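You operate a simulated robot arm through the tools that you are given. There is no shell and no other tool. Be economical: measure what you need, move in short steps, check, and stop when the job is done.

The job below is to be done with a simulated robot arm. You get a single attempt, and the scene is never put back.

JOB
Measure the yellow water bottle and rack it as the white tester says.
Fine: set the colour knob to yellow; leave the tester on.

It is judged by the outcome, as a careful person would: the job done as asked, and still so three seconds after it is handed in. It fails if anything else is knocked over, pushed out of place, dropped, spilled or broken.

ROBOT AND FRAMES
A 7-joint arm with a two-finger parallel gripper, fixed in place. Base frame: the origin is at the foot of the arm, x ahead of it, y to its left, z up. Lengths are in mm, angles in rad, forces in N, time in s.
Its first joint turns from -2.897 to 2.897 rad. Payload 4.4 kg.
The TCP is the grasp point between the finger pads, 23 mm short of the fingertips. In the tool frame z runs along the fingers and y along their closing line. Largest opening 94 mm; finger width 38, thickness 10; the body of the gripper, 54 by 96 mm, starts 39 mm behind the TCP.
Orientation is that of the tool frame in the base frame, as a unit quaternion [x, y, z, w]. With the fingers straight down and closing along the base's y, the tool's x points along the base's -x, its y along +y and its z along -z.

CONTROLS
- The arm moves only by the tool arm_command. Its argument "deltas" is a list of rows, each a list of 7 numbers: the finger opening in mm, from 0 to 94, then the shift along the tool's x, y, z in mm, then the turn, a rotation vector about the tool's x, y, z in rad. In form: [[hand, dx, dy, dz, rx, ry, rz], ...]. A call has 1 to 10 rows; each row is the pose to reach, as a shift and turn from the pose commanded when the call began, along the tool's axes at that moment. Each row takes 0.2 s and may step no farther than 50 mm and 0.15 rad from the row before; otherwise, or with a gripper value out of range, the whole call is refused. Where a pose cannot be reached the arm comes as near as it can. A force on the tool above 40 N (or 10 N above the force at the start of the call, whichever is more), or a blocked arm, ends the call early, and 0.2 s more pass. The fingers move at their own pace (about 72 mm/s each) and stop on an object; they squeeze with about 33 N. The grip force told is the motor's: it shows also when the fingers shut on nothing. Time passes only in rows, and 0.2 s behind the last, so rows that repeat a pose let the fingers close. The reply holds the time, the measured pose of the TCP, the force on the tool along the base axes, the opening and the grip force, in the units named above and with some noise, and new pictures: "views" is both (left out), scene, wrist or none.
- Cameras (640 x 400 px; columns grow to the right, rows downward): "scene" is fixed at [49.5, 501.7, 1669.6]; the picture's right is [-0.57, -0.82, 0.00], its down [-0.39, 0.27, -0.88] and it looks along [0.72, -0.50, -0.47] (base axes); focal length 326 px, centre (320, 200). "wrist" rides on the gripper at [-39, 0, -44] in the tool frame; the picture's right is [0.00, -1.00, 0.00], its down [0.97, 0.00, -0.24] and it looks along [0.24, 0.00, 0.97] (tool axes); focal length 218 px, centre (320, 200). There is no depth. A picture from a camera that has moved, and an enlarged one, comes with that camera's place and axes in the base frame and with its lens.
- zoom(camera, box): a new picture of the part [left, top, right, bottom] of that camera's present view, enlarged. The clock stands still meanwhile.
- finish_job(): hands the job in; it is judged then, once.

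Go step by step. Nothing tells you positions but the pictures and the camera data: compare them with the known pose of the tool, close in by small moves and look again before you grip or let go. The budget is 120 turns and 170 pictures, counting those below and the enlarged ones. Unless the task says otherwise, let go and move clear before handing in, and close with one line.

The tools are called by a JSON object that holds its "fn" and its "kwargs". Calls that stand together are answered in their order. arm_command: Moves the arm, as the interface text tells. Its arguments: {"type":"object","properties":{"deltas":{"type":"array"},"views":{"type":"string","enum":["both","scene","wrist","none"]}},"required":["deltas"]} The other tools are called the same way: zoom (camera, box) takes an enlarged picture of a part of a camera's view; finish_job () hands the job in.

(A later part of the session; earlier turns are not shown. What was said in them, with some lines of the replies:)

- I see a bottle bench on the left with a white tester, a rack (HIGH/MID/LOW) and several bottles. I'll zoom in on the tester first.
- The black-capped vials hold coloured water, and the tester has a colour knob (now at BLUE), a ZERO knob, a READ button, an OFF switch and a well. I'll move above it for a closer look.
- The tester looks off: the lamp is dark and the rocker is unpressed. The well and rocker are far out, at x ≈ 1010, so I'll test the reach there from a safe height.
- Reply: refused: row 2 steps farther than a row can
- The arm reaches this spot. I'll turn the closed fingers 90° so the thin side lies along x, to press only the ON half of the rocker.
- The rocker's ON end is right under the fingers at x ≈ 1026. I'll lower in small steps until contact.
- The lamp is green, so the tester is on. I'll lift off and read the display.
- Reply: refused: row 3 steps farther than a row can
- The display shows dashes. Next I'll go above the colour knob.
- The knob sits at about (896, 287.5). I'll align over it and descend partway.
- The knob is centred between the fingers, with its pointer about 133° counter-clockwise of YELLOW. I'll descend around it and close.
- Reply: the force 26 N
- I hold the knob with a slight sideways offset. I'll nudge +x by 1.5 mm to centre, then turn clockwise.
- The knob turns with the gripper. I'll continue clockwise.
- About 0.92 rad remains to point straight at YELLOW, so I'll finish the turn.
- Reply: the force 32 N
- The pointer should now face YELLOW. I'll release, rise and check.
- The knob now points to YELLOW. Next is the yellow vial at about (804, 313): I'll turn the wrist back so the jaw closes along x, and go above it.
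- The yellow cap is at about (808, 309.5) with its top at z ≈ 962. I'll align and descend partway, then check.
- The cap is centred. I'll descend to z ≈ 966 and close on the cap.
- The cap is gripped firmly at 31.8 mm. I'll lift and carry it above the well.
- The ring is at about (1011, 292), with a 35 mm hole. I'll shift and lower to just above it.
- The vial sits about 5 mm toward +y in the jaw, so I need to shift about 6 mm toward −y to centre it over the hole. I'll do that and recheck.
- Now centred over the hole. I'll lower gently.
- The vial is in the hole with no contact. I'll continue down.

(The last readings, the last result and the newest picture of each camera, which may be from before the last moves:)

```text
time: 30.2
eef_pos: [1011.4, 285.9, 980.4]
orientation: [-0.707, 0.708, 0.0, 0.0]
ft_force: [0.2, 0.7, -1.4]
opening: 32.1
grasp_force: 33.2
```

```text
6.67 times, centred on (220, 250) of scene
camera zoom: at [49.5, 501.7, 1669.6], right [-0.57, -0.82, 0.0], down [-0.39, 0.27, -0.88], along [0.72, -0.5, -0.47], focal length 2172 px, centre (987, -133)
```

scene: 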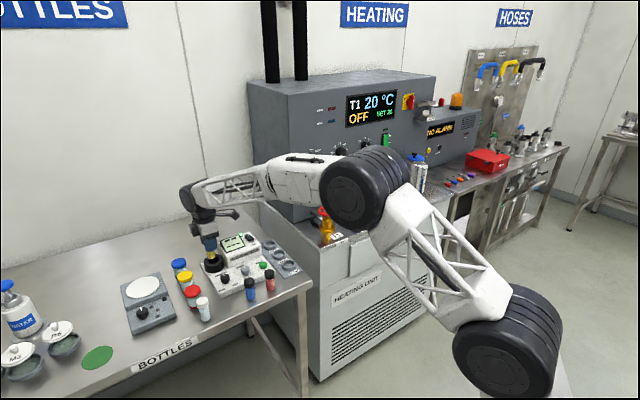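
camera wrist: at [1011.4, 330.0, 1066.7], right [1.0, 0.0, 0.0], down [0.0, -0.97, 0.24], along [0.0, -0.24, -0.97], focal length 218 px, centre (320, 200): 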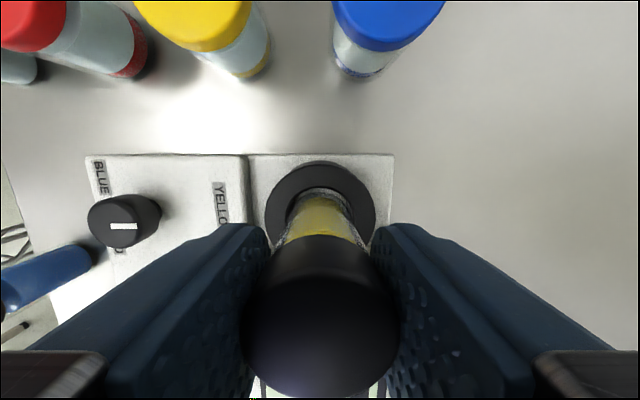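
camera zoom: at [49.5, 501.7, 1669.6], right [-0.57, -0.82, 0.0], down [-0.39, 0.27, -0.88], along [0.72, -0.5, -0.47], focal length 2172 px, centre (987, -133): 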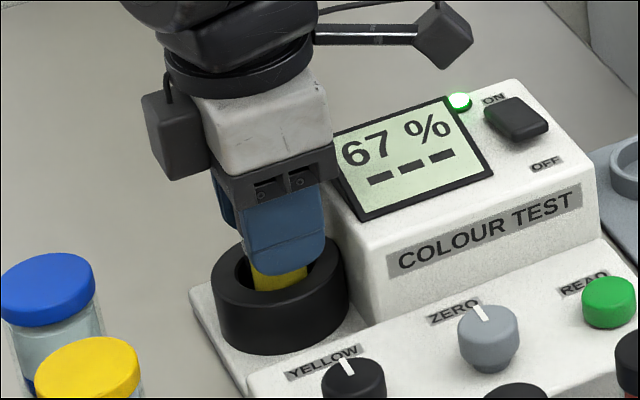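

The tester now reads 67 %. I'll seat the bottle on the floor of the well and release it.

{"fn": "arm_command", "kwargs": {"deltas": [[22, 0, 0, 2, 0, 0, 0], [22, 0, 0, 4, 0, 0, 0]], "views": "none"}}

{"fn": "zoom", "kwargs": {"camera": "scene", "box": [190, 220, 250, 280]}}

```text
time: 30.8
eef_pos: [1010.6, 286.1, 978.3]
orientation: [-0.707, 0.708, 0.0, 0.0]
ft_force: [-1.1, 0.8, 3.1]
opening: 32.0
grasp_force: 32.8
```

```text
6.67 times, centred on (220, 250) of scene
camera zoom: at [49.5, 501.7, 1669.6], right [-0.57, -0.82, 0.0], down [-0.39, 0.27, -0.88], along [0.72, -0.5, -0.47], focal length 2172 px, centre (987, -133)
```

zoom: 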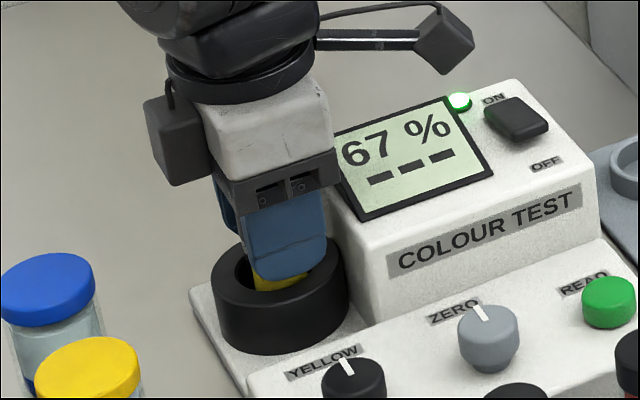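

Light contact shows it is on the floor. I'll release and rise.

{"fn": "arm_command", "kwargs": {"deltas": [[40, 0, 0, 0, 0, 0, 0], [48, 0, 0, 0, 0, 0, 0], [48, 0, 0, -10, 0, 0, 0], [48, 0, 0, -40, 0, 0, 0], [48, 0, 0, -80, 0, 0, 0], [48, 0, 0, -120, 0, 0, 0], [48, 0, 0, -120, 0, 0, 0]], "views": "wrist"}}

{"fn": "zoom", "kwargs": {"camera": "scene", "box": [190, 220, 310, 310]}}

```text
time: 32.4
eef_pos: [1012.0, 284.3, 1095.8]
orientation: [-0.707, 0.708, -0.001, 0.0]
ft_force: [0.1, 0.1, -0.5]
opening: 48.1
grasp_force: 0.1
camera wrist: at [1011.0, 322.9, 1140.1], right [1.0, 0.0, 0.0], down [0.0, -0.97, 0.24], along [0.0, -0.24, -0.97], focal length 218 px, centre (320, 200)
```

wrist: 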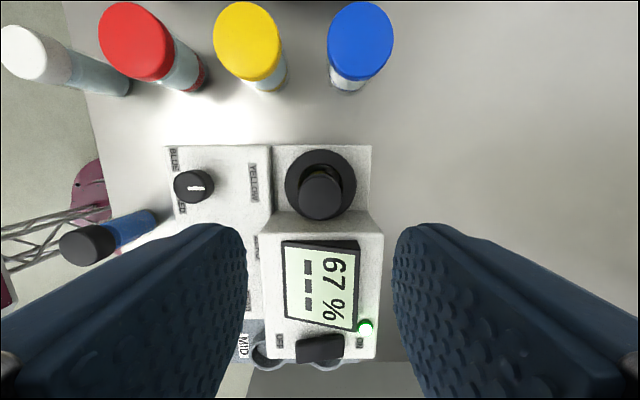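

```text
4.44 times, centred on (250, 265) of scene
camera zoom: at [49.5, 501.7, 1669.6], right [-0.57, -0.82, 0.0], down [-0.39, 0.27, -0.88], along [0.72, -0.5, -0.47], focal length 1448 px, centre (631, -89)
```

zoom: 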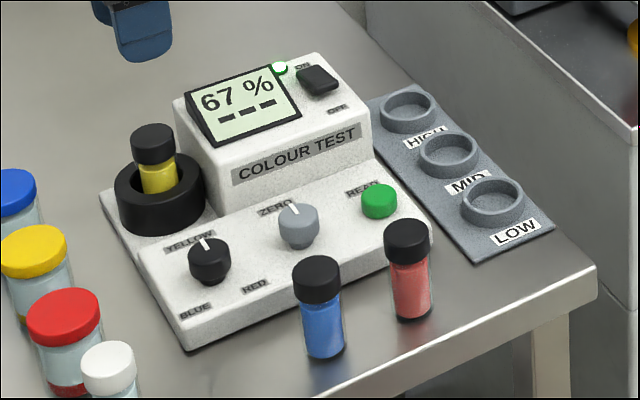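

The bottle is seated. Next I'll press READ at about (897.5, 152) with closed fingers.

{"fn": "arm_command", "kwargs": {"deltas": [[30, 30, 26, 0, 0, 0, 0], [0, 60, 52, 0, 0, 0, 0], [0, 90, 78, 0, 0, 0, 0], [0, 115, 100, 0, 0, 0, 0], [0, 132, 115, 0, 0, 0, 0], [0, 132, 115, 40, 0, 0, 0], [0, 132, 115, 80, 0, 0, 0], [0, 132, 115, 80, 0, 0, 0]], "views": "wrist"}}

{"fn": "zoom", "kwargs": {"camera": "scene", "box": [210, 220, 300, 300]}}

```text
time: 34.2
eef_pos: [895.6, 153.0, 1016.0]
orientation: [-0.707, 0.708, 0.0, 0.0]
ft_force: [-0.1, -0.4, 0.2]
opening: 0.0
grasp_force: 33.2
camera wrist: at [895.2, 192.2, 1060.2], right [1.0, 0.0, 0.0], down [0.0, -0.97, 0.24], along [0.0, -0.24, -0.97], focal length 218 px, centre (320, 200)
```

wrist: 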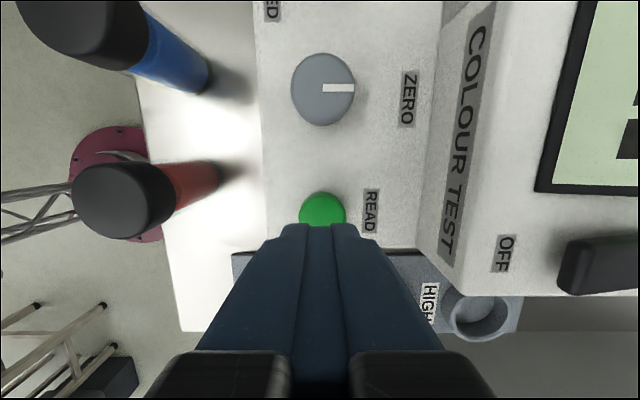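

```text
5.00 times, centred on (255, 260) of scene
camera zoom: at [49.5, 501.7, 1669.6], right [-0.57, -0.82, 0.0], down [-0.39, 0.27, -0.88], along [0.72, -0.5, -0.47], focal length 1629 px, centre (645, -100)
```

zoom: 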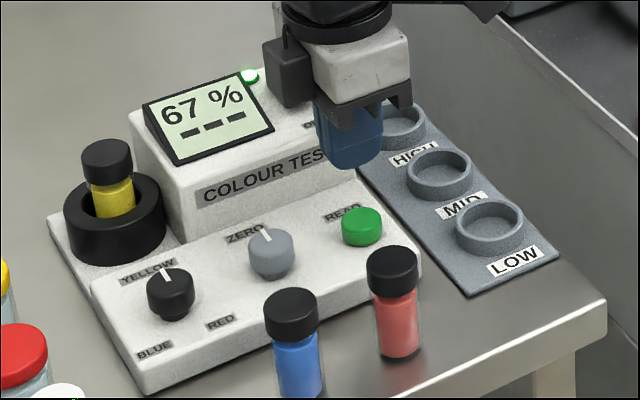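

Aligned with the button. I'll press down gently.

{"fn": "arm_command", "kwargs": {"deltas": [[0, -2, 0, 20, 0, 0, 0], [0, -2, 0, 40, 0, 0, 0], [0, -2, 0, 45, 0, 0, 0], [0, -2, 0, 49, 0, 0, 0], [0, -2, 0, 52, 0, 0, 0]], "views": "none"}}

{"fn": "zoom", "kwargs": {"camera": "scene", "box": [210, 220, 300, 300]}}

```text
time: 35.4
eef_pos: [896.3, 155.8, 964.3]
orientation: [-0.706, 0.708, 0.0, -0.001]
ft_force: [-0.1, 0.1, -0.3]
opening: 0.0
grasp_force: 32.8
```

```text
5.00 times, centred on (255, 260) of scene
camera zoom: at [49.5, 501.7, 1669.6], right [-0.57, -0.82, 0.0], down [-0.39, 0.27, -0.88], along [0.72, -0.5, -0.47], focal length 1629 px, centre (645, -100)
```

zoom: 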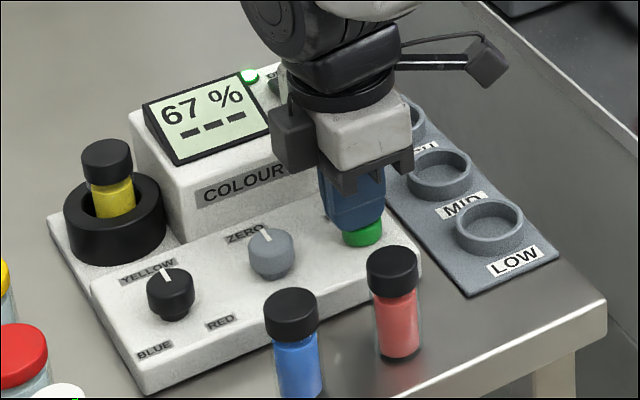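

{"fn": "arm_command", "kwargs": {"deltas": [[0, 0, 0, 2, 0, 0, 0], [0, 0, 0, 4, 0, 0, 0], [0, 0, 0, 6, 0, 0, 0]], "views": "none"}}

{"fn": "zoom", "kwargs": {"camera": "scene", "box": [210, 220, 300, 300]}}

```text
time: 36.2
eef_pos: [896.8, 155.8, 958.6]
orientation: [-0.706, 0.709, 0.0, -0.001]
ft_force: [-0.9, -1.4, 3.0]
opening: 0.0
grasp_force: 33.3
```

```text
5.00 times, centred on (255, 260) of scene
camera zoom: at [49.5, 501.7, 1669.6], right [-0.57, -0.82, 0.0], down [-0.39, 0.27, -0.88], along [0.72, -0.5, -0.47], focal length 1629 px, centre (645, -100)
```

zoom: 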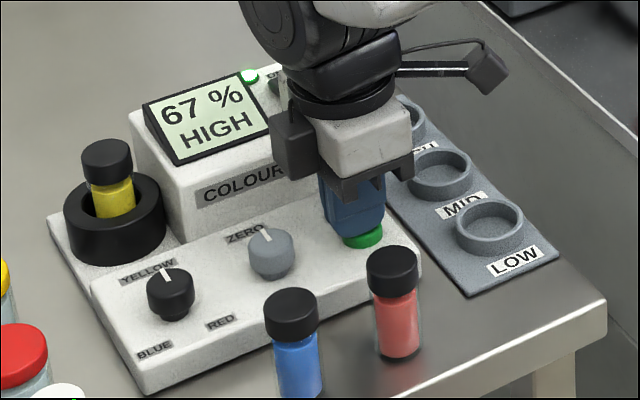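

The tester says HIGH. I'll lift off and go back to the bottle.

{"fn": "arm_command", "kwargs": {"deltas": [[0, 0, 0, -40, 0, 0, 0], [0, 0, 0, -80, 0, 0, 0], [0, 0, 0, -125, 0, 0, 0], [20, -30, -28, -125, 0, 0, 0], [40, -62, -56, -125, 0, 0, 0], [52, -95, -84, -125, 0, 0, 0], [52, -125, -108, -125, 0, 0, 0], [52, -134, -115, -125, 0, 0, 0], [52, -134, -115, -125, 0, 0, 0]]}}

{"fn": "zoom", "kwargs": {"camera": "scene", "box": [190, 220, 310, 310]}}

```text
time: 38.2
eef_pos: [1012.1, 289.8, 1082.7]
orientation: [-0.706, 0.708, -0.001, -0.001]
ft_force: [-1.2, 0.6, -0.2]
opening: 52.1
grasp_force: 0.0
camera wrist: at [1011.5, 327.8, 1126.9], right [1.0, 0.0, 0.0], down [0.0, -0.97, 0.24], along [0.0, -0.24, -0.97], focal length 218 px, centre (320, 200)
```

scene: 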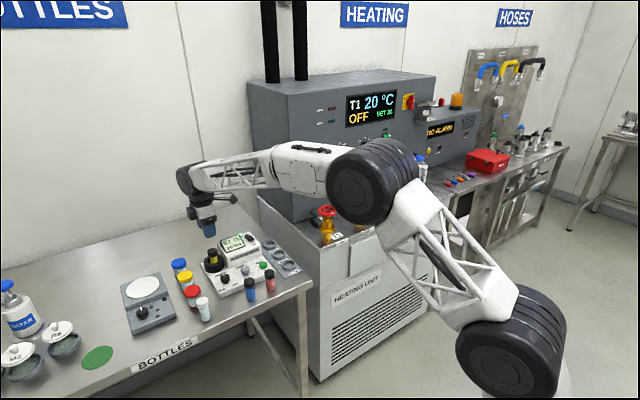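
wrist: 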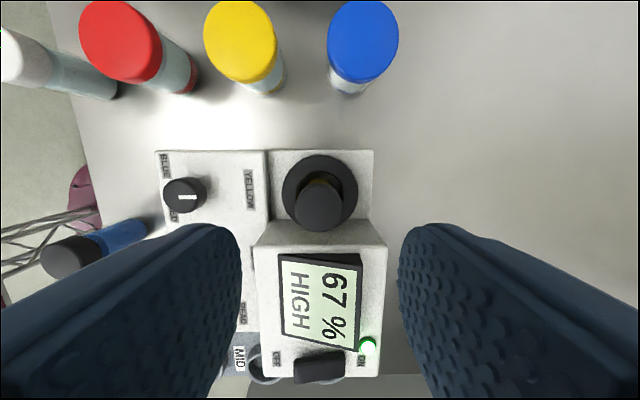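

```text
4.44 times, centred on (250, 265) of scene
camera zoom: at [49.5, 501.7, 1669.6], right [-0.57, -0.82, 0.0], down [-0.39, 0.27, -0.88], along [0.72, -0.5, -0.47], focal length 1448 px, centre (631, -89)
```

zoom: 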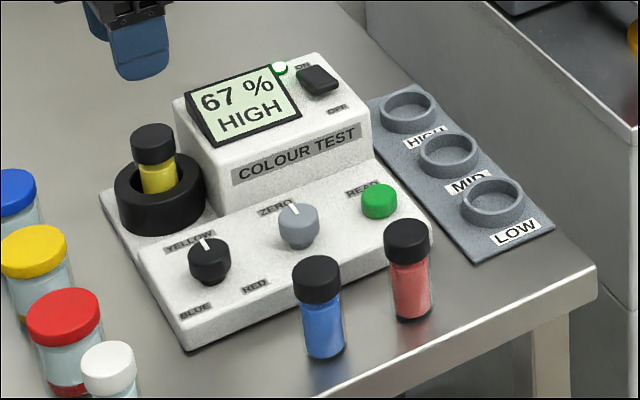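

The bottle is centred below at y ≈ 289. I'll descend and grip the cap.

{"fn": "arm_command", "kwargs": {"deltas": [[52, 1, 0, 35, 0, 0, 0], [52, 1, 0, 70, 0, 0, 0], [52, 1, 0, 92, 0, 0, 0], [52, 1, 0, 103, 0, 0, 0], [52, 1, 0, 103, 0, 0, 0], [22, 1, 0, 103, 0, 0, 0], [22, 1, 0, 103, 0, 0, 0], [22, 1, 0, 103, 0, 0, 0]], "views": "wrist"}}

{"fn": "zoom", "kwargs": {"camera": "scene", "box": [190, 220, 250, 280]}}

```text
time: 40.0
eef_pos: [1011.1, 289.1, 980.0]
orientation: [-0.707, 0.708, 0.0, 0.0]
ft_force: [0.4, 0.3, 1.0]
opening: 32.0
grasp_force: 32.5
camera wrist: at [1011.2, 328.1, 1024.0], right [1.0, 0.0, 0.0], down [0.0, -0.97, 0.24], along [0.0, -0.24, -0.97], focal length 218 px, centre (320, 200)
```

wrist: 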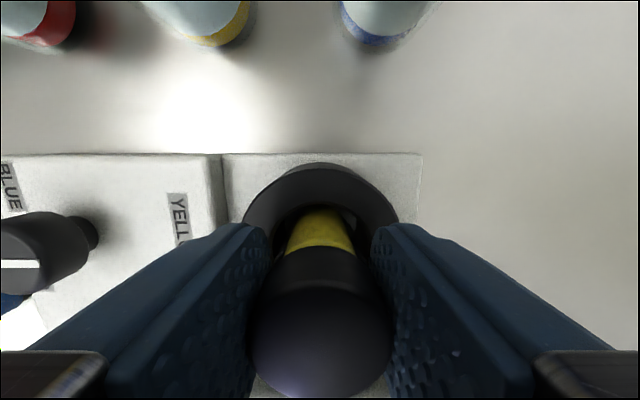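

```text
6.67 times, centred on (220, 250) of scene
camera zoom: at [49.5, 501.7, 1669.6], right [-0.57, -0.82, 0.0], down [-0.39, 0.27, -0.88], along [0.72, -0.5, -0.47], focal length 2172 px, centre (987, -133)
```

zoom: 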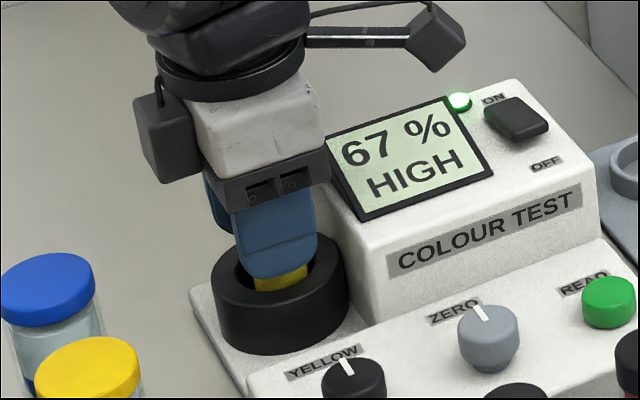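

Re-gripped and well centred this time. I'll lift and carry it over to the HIGH cup at about (1021, 68.5), turning the wrist a bit so its side boom stays away from the heater.

{"fn": "arm_command", "kwargs": {"deltas": [[22, 0, 0, -20, 0, 0, 0], [22, 0, 0, -50, 0, 0, 0], [22, 0, 0, -90, 0, 0, 0], [22, 0, 0, -130, 0, 0, 0], [22, 40, -2, -130, 0, 0, 0.12], [22, 80, -4, -130, 0, 0, 0.25], [22, 120, -6, -130, 0, 0, 0.38], [22, 160, -8, -130, 0, 0, 0.51], [22, 195, -10, -130, 0, 0, 0.64], [22, 221, -10, -130, 0, 0, 0.77]]}}

{"fn": "zoom", "kwargs": {"camera": "scene", "box": [200, 180, 320, 290]}}

```text
time: 42.2
eef_pos: [1020.9, 68.1, 1109.9]
orientation: [-0.389, 0.921, 0.0, 0.0]
ft_force: [-0.1, -0.3, -0.2]
opening: 32.1
grasp_force: 33.1
camera wrist: at [1047.2, 95.3, 1154.6], right [0.72, -0.7, 0.0], down [-0.68, -0.7, 0.24], along [-0.17, -0.17, -0.97], focal length 218 px, centre (320, 200)
```

scene: 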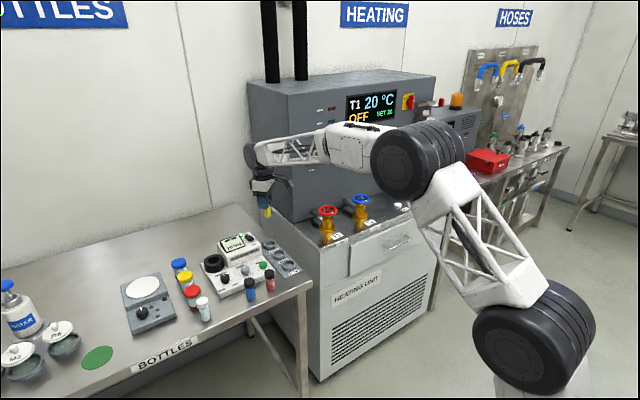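
wrist: 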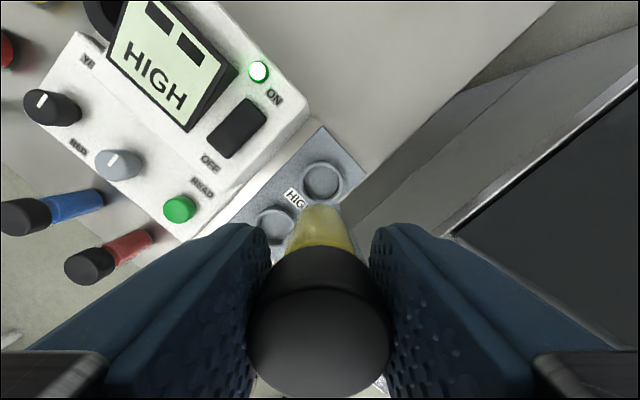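

```text
3.64 times, centred on (260, 235) of scene
camera zoom: at [49.5, 501.7, 1669.6], right [-0.57, -0.82, 0.0], down [-0.39, 0.27, -0.88], along [0.72, -0.5, -0.47], focal length 1185 px, centre (538, 73)
```

zoom: 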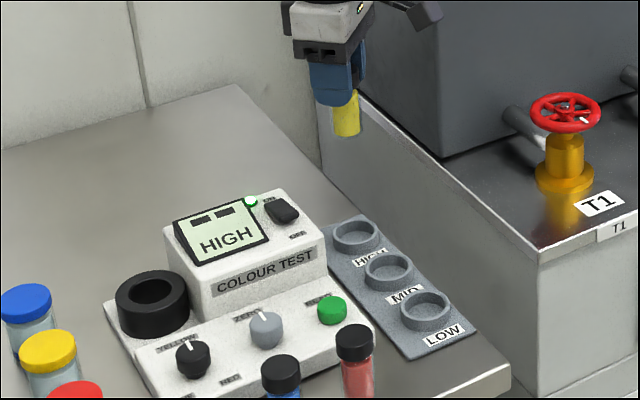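

The HIGH cup is at about (1022, 68), right below. I'll lower to just above it.

{"fn": "arm_command", "kwargs": {"deltas": [[22, 0, 0, 35, 0, 0, 0], [22, 0, 0, 70, 0, 0, 0], [22, 0, 0, 105, 0, 0, 0], [22, 0, 0, 108, 0, 0, 0]], "views": "wrist"}}

{"fn": "zoom", "kwargs": {"camera": "scene", "box": [240, 200, 310, 280]}}

{"fn": "zoom", "kwargs": {"camera": "wrist", "box": [220, 100, 420, 250]}}

```text
time: 43.2
eef_pos: [1021.1, 67.1, 1002.8]
orientation: [-0.389, 0.921, 0.0, 0.0]
ft_force: [1.0, 0.3, -0.4]
opening: 32.0
grasp_force: 33.0
camera wrist: at [1047.7, 94.1, 1046.4], right [0.72, -0.7, 0.0], down [-0.68, -0.7, 0.24], along [-0.17, -0.17, -0.97], focal length 218 px, centre (320, 200)
```

wrist: 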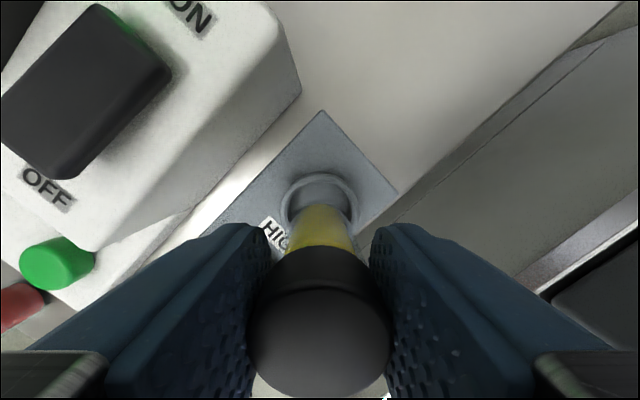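

```text
5.00 times, centred on (275, 240) of scene
camera zoom: at [49.5, 501.7, 1669.6], right [-0.57, -0.82, 0.0], down [-0.39, 0.27, -0.88], along [0.72, -0.5, -0.47], focal length 1629 px, centre (545, 0)
```

zoom: 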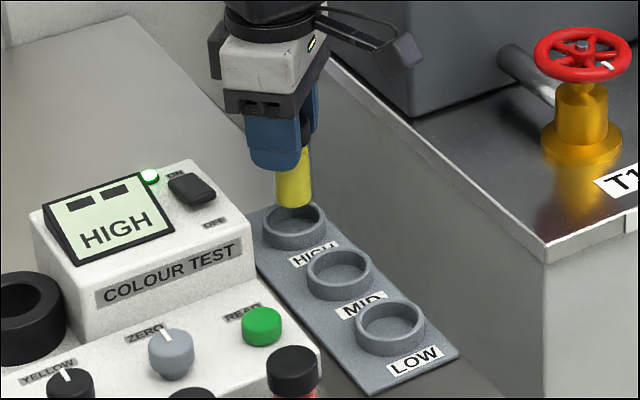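

```text
2.67 times, centred on (320, 175) of wrist
camera zoom: at [1047.7, 94.1, 1046.4], right [0.72, -0.7, 0.0], down [-0.68, -0.7, 0.24], along [-0.17, -0.17, -0.97], focal length 582 px, centre (320, 267)
```

zoom: 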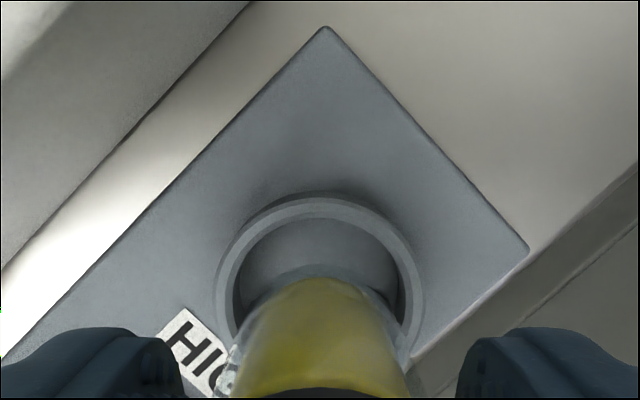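

Aligned over the HIGH cup. I'll lower it in.

{"fn": "arm_command", "kwargs": {"deltas": [[22, 0, 0, 8, 0, 0, 0], [22, 0, 0, 16, 0, 0, 0], [22, 0, 0, 22, 0, 0, 0]], "views": "none"}}

{"fn": "zoom", "kwargs": {"camera": "scene", "box": [240, 200, 310, 280]}}

{"fn": "zoom", "kwargs": {"camera": "wrist", "box": [220, 100, 420, 250]}}

```text
time: 44.0
eef_pos: [1022.1, 67.2, 981.4]
orientation: [-0.389, 0.921, 0.0, 0.0]
ft_force: [1.1, -0.1, -0.7]
opening: 32.2
grasp_force: 32.7
```

```text
5.00 times, centred on (275, 240) of scene
camera zoom: at [49.5, 501.7, 1669.6], right [-0.57, -0.82, 0.0], down [-0.39, 0.27, -0.88], along [0.72, -0.5, -0.47], focal length 1629 px, centre (545, 0)
```

zoom: 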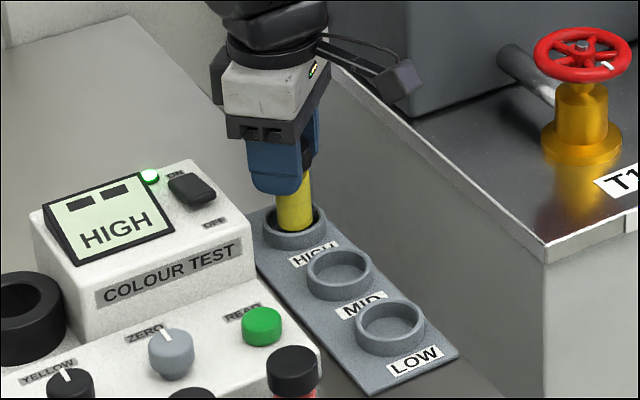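

```text
2.67 times, centred on (320, 175) of wrist
camera zoom: at [1047.8, 94.8, 1024.6], right [0.72, -0.7, 0.0], down [-0.68, -0.7, 0.24], along [-0.17, -0.17, -0.97], focal length 582 px, centre (320, 267)
```

zoom: 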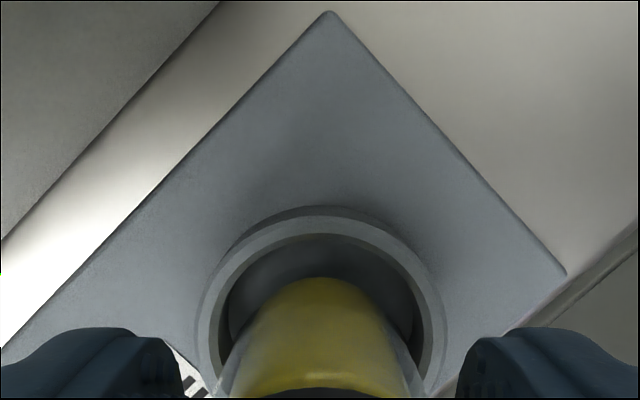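

It is inside the cup with no contact yet. I'll go down in fine steps until it touches.

{"fn": "arm_command", "kwargs": {"deltas": [[22, 0, 0, 2, 0, 0, 0], [22, 0, 0, 4, 0, 0, 0], [22, 0, 0, 5, 0, 0, 0]], "views": "none"}}

{"fn": "arm_command", "kwargs": {"deltas": [[22, 0, 0, 2, 0, 0, 0], [22, 0, 0, 3, 0, 0, 0]], "views": "none"}}

```text
time: 44.8
eef_pos: [1021.7, 67.0, 974.3]
orientation: [-0.389, 0.921, 0.0, 0.0]
ft_force: [0.5, 0.0, -0.5]
opening: 31.9
grasp_force: 32.8
```

```text
time: 45.4
eef_pos: [1021.6, 67.2, 973.0]
orientation: [-0.389, 0.921, 0.0, -0.001]
ft_force: [0.5, -0.8, 4.4]
opening: 32.0
grasp_force: 33.1
```

Contact at z ≈ 973. I'll release, rise and check.

{"fn": "arm_command", "kwargs": {"deltas": [[40, 0, 0, 0, 0, 0, 0], [50, 0, 0, 0, 0, 0, 0], [50, 0, 0, -10, 0, 0, 0], [50, 0, 0, -40, 0, 0, 0], [50, 0, 0, -80, 0, 0, 0], [50, 0, 0, -125, 0, 0, 0], [50, 30, 0, -150, 0, 0, 0], [50, 60, 0, -170, 0, 0, 0], [50, 60, 0, -170, 0, 0, 0]]}}

{"fn": "zoom", "kwargs": {"camera": "scene", "box": [190, 210, 310, 310]}}

```text
time: 47.4
eef_pos: [980.0, 23.3, 1142.1]
orientation: [-0.389, 0.921, -0.001, 0.0]
ft_force: [0.8, 0.3, -0.1]
opening: 49.9
grasp_force: 0.1
camera wrist: at [1006.2, 51.2, 1186.5], right [0.72, -0.7, 0.0], down [-0.68, -0.7, 0.24], along [-0.17, -0.17, -0.97], focal length 218 px, centre (320, 200)
```

scene: 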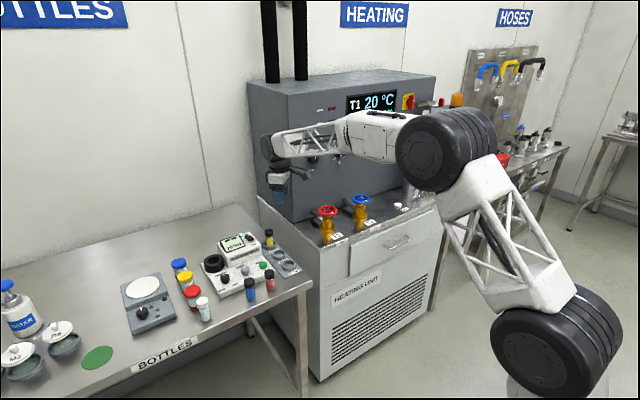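
wrist: 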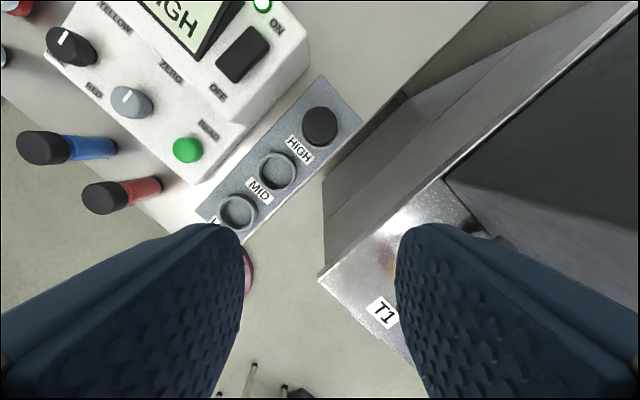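

```text
4.00 times, centred on (250, 260) of scene
camera zoom: at [49.5, 501.7, 1669.6], right [-0.57, -0.82, 0.0], down [-0.39, 0.27, -0.88], along [0.72, -0.5, -0.47], focal length 1304 px, centre (600, -40)
```

zoom: 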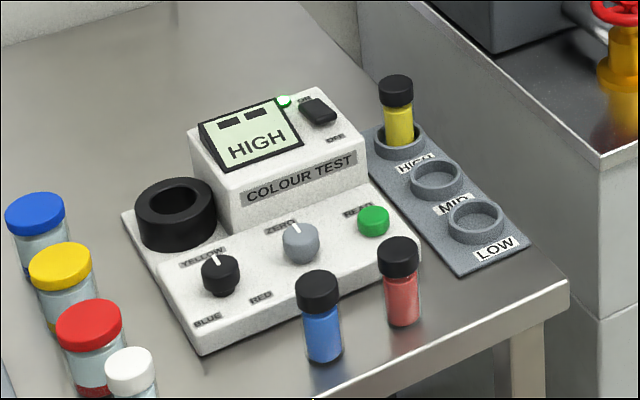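

The yellow bottle stands upright in HIGH, the colour knob points to YELLOW, the tester is on, and everything else is in place.

{"fn": "finish_job", "kwargs": {}}

```text
The job is handed in.
```

The yellow bottle measured 67 %, which the tester calls HIGH, and it is now racked in the HIGH cup, with the colour knob on yellow and the tester left on.
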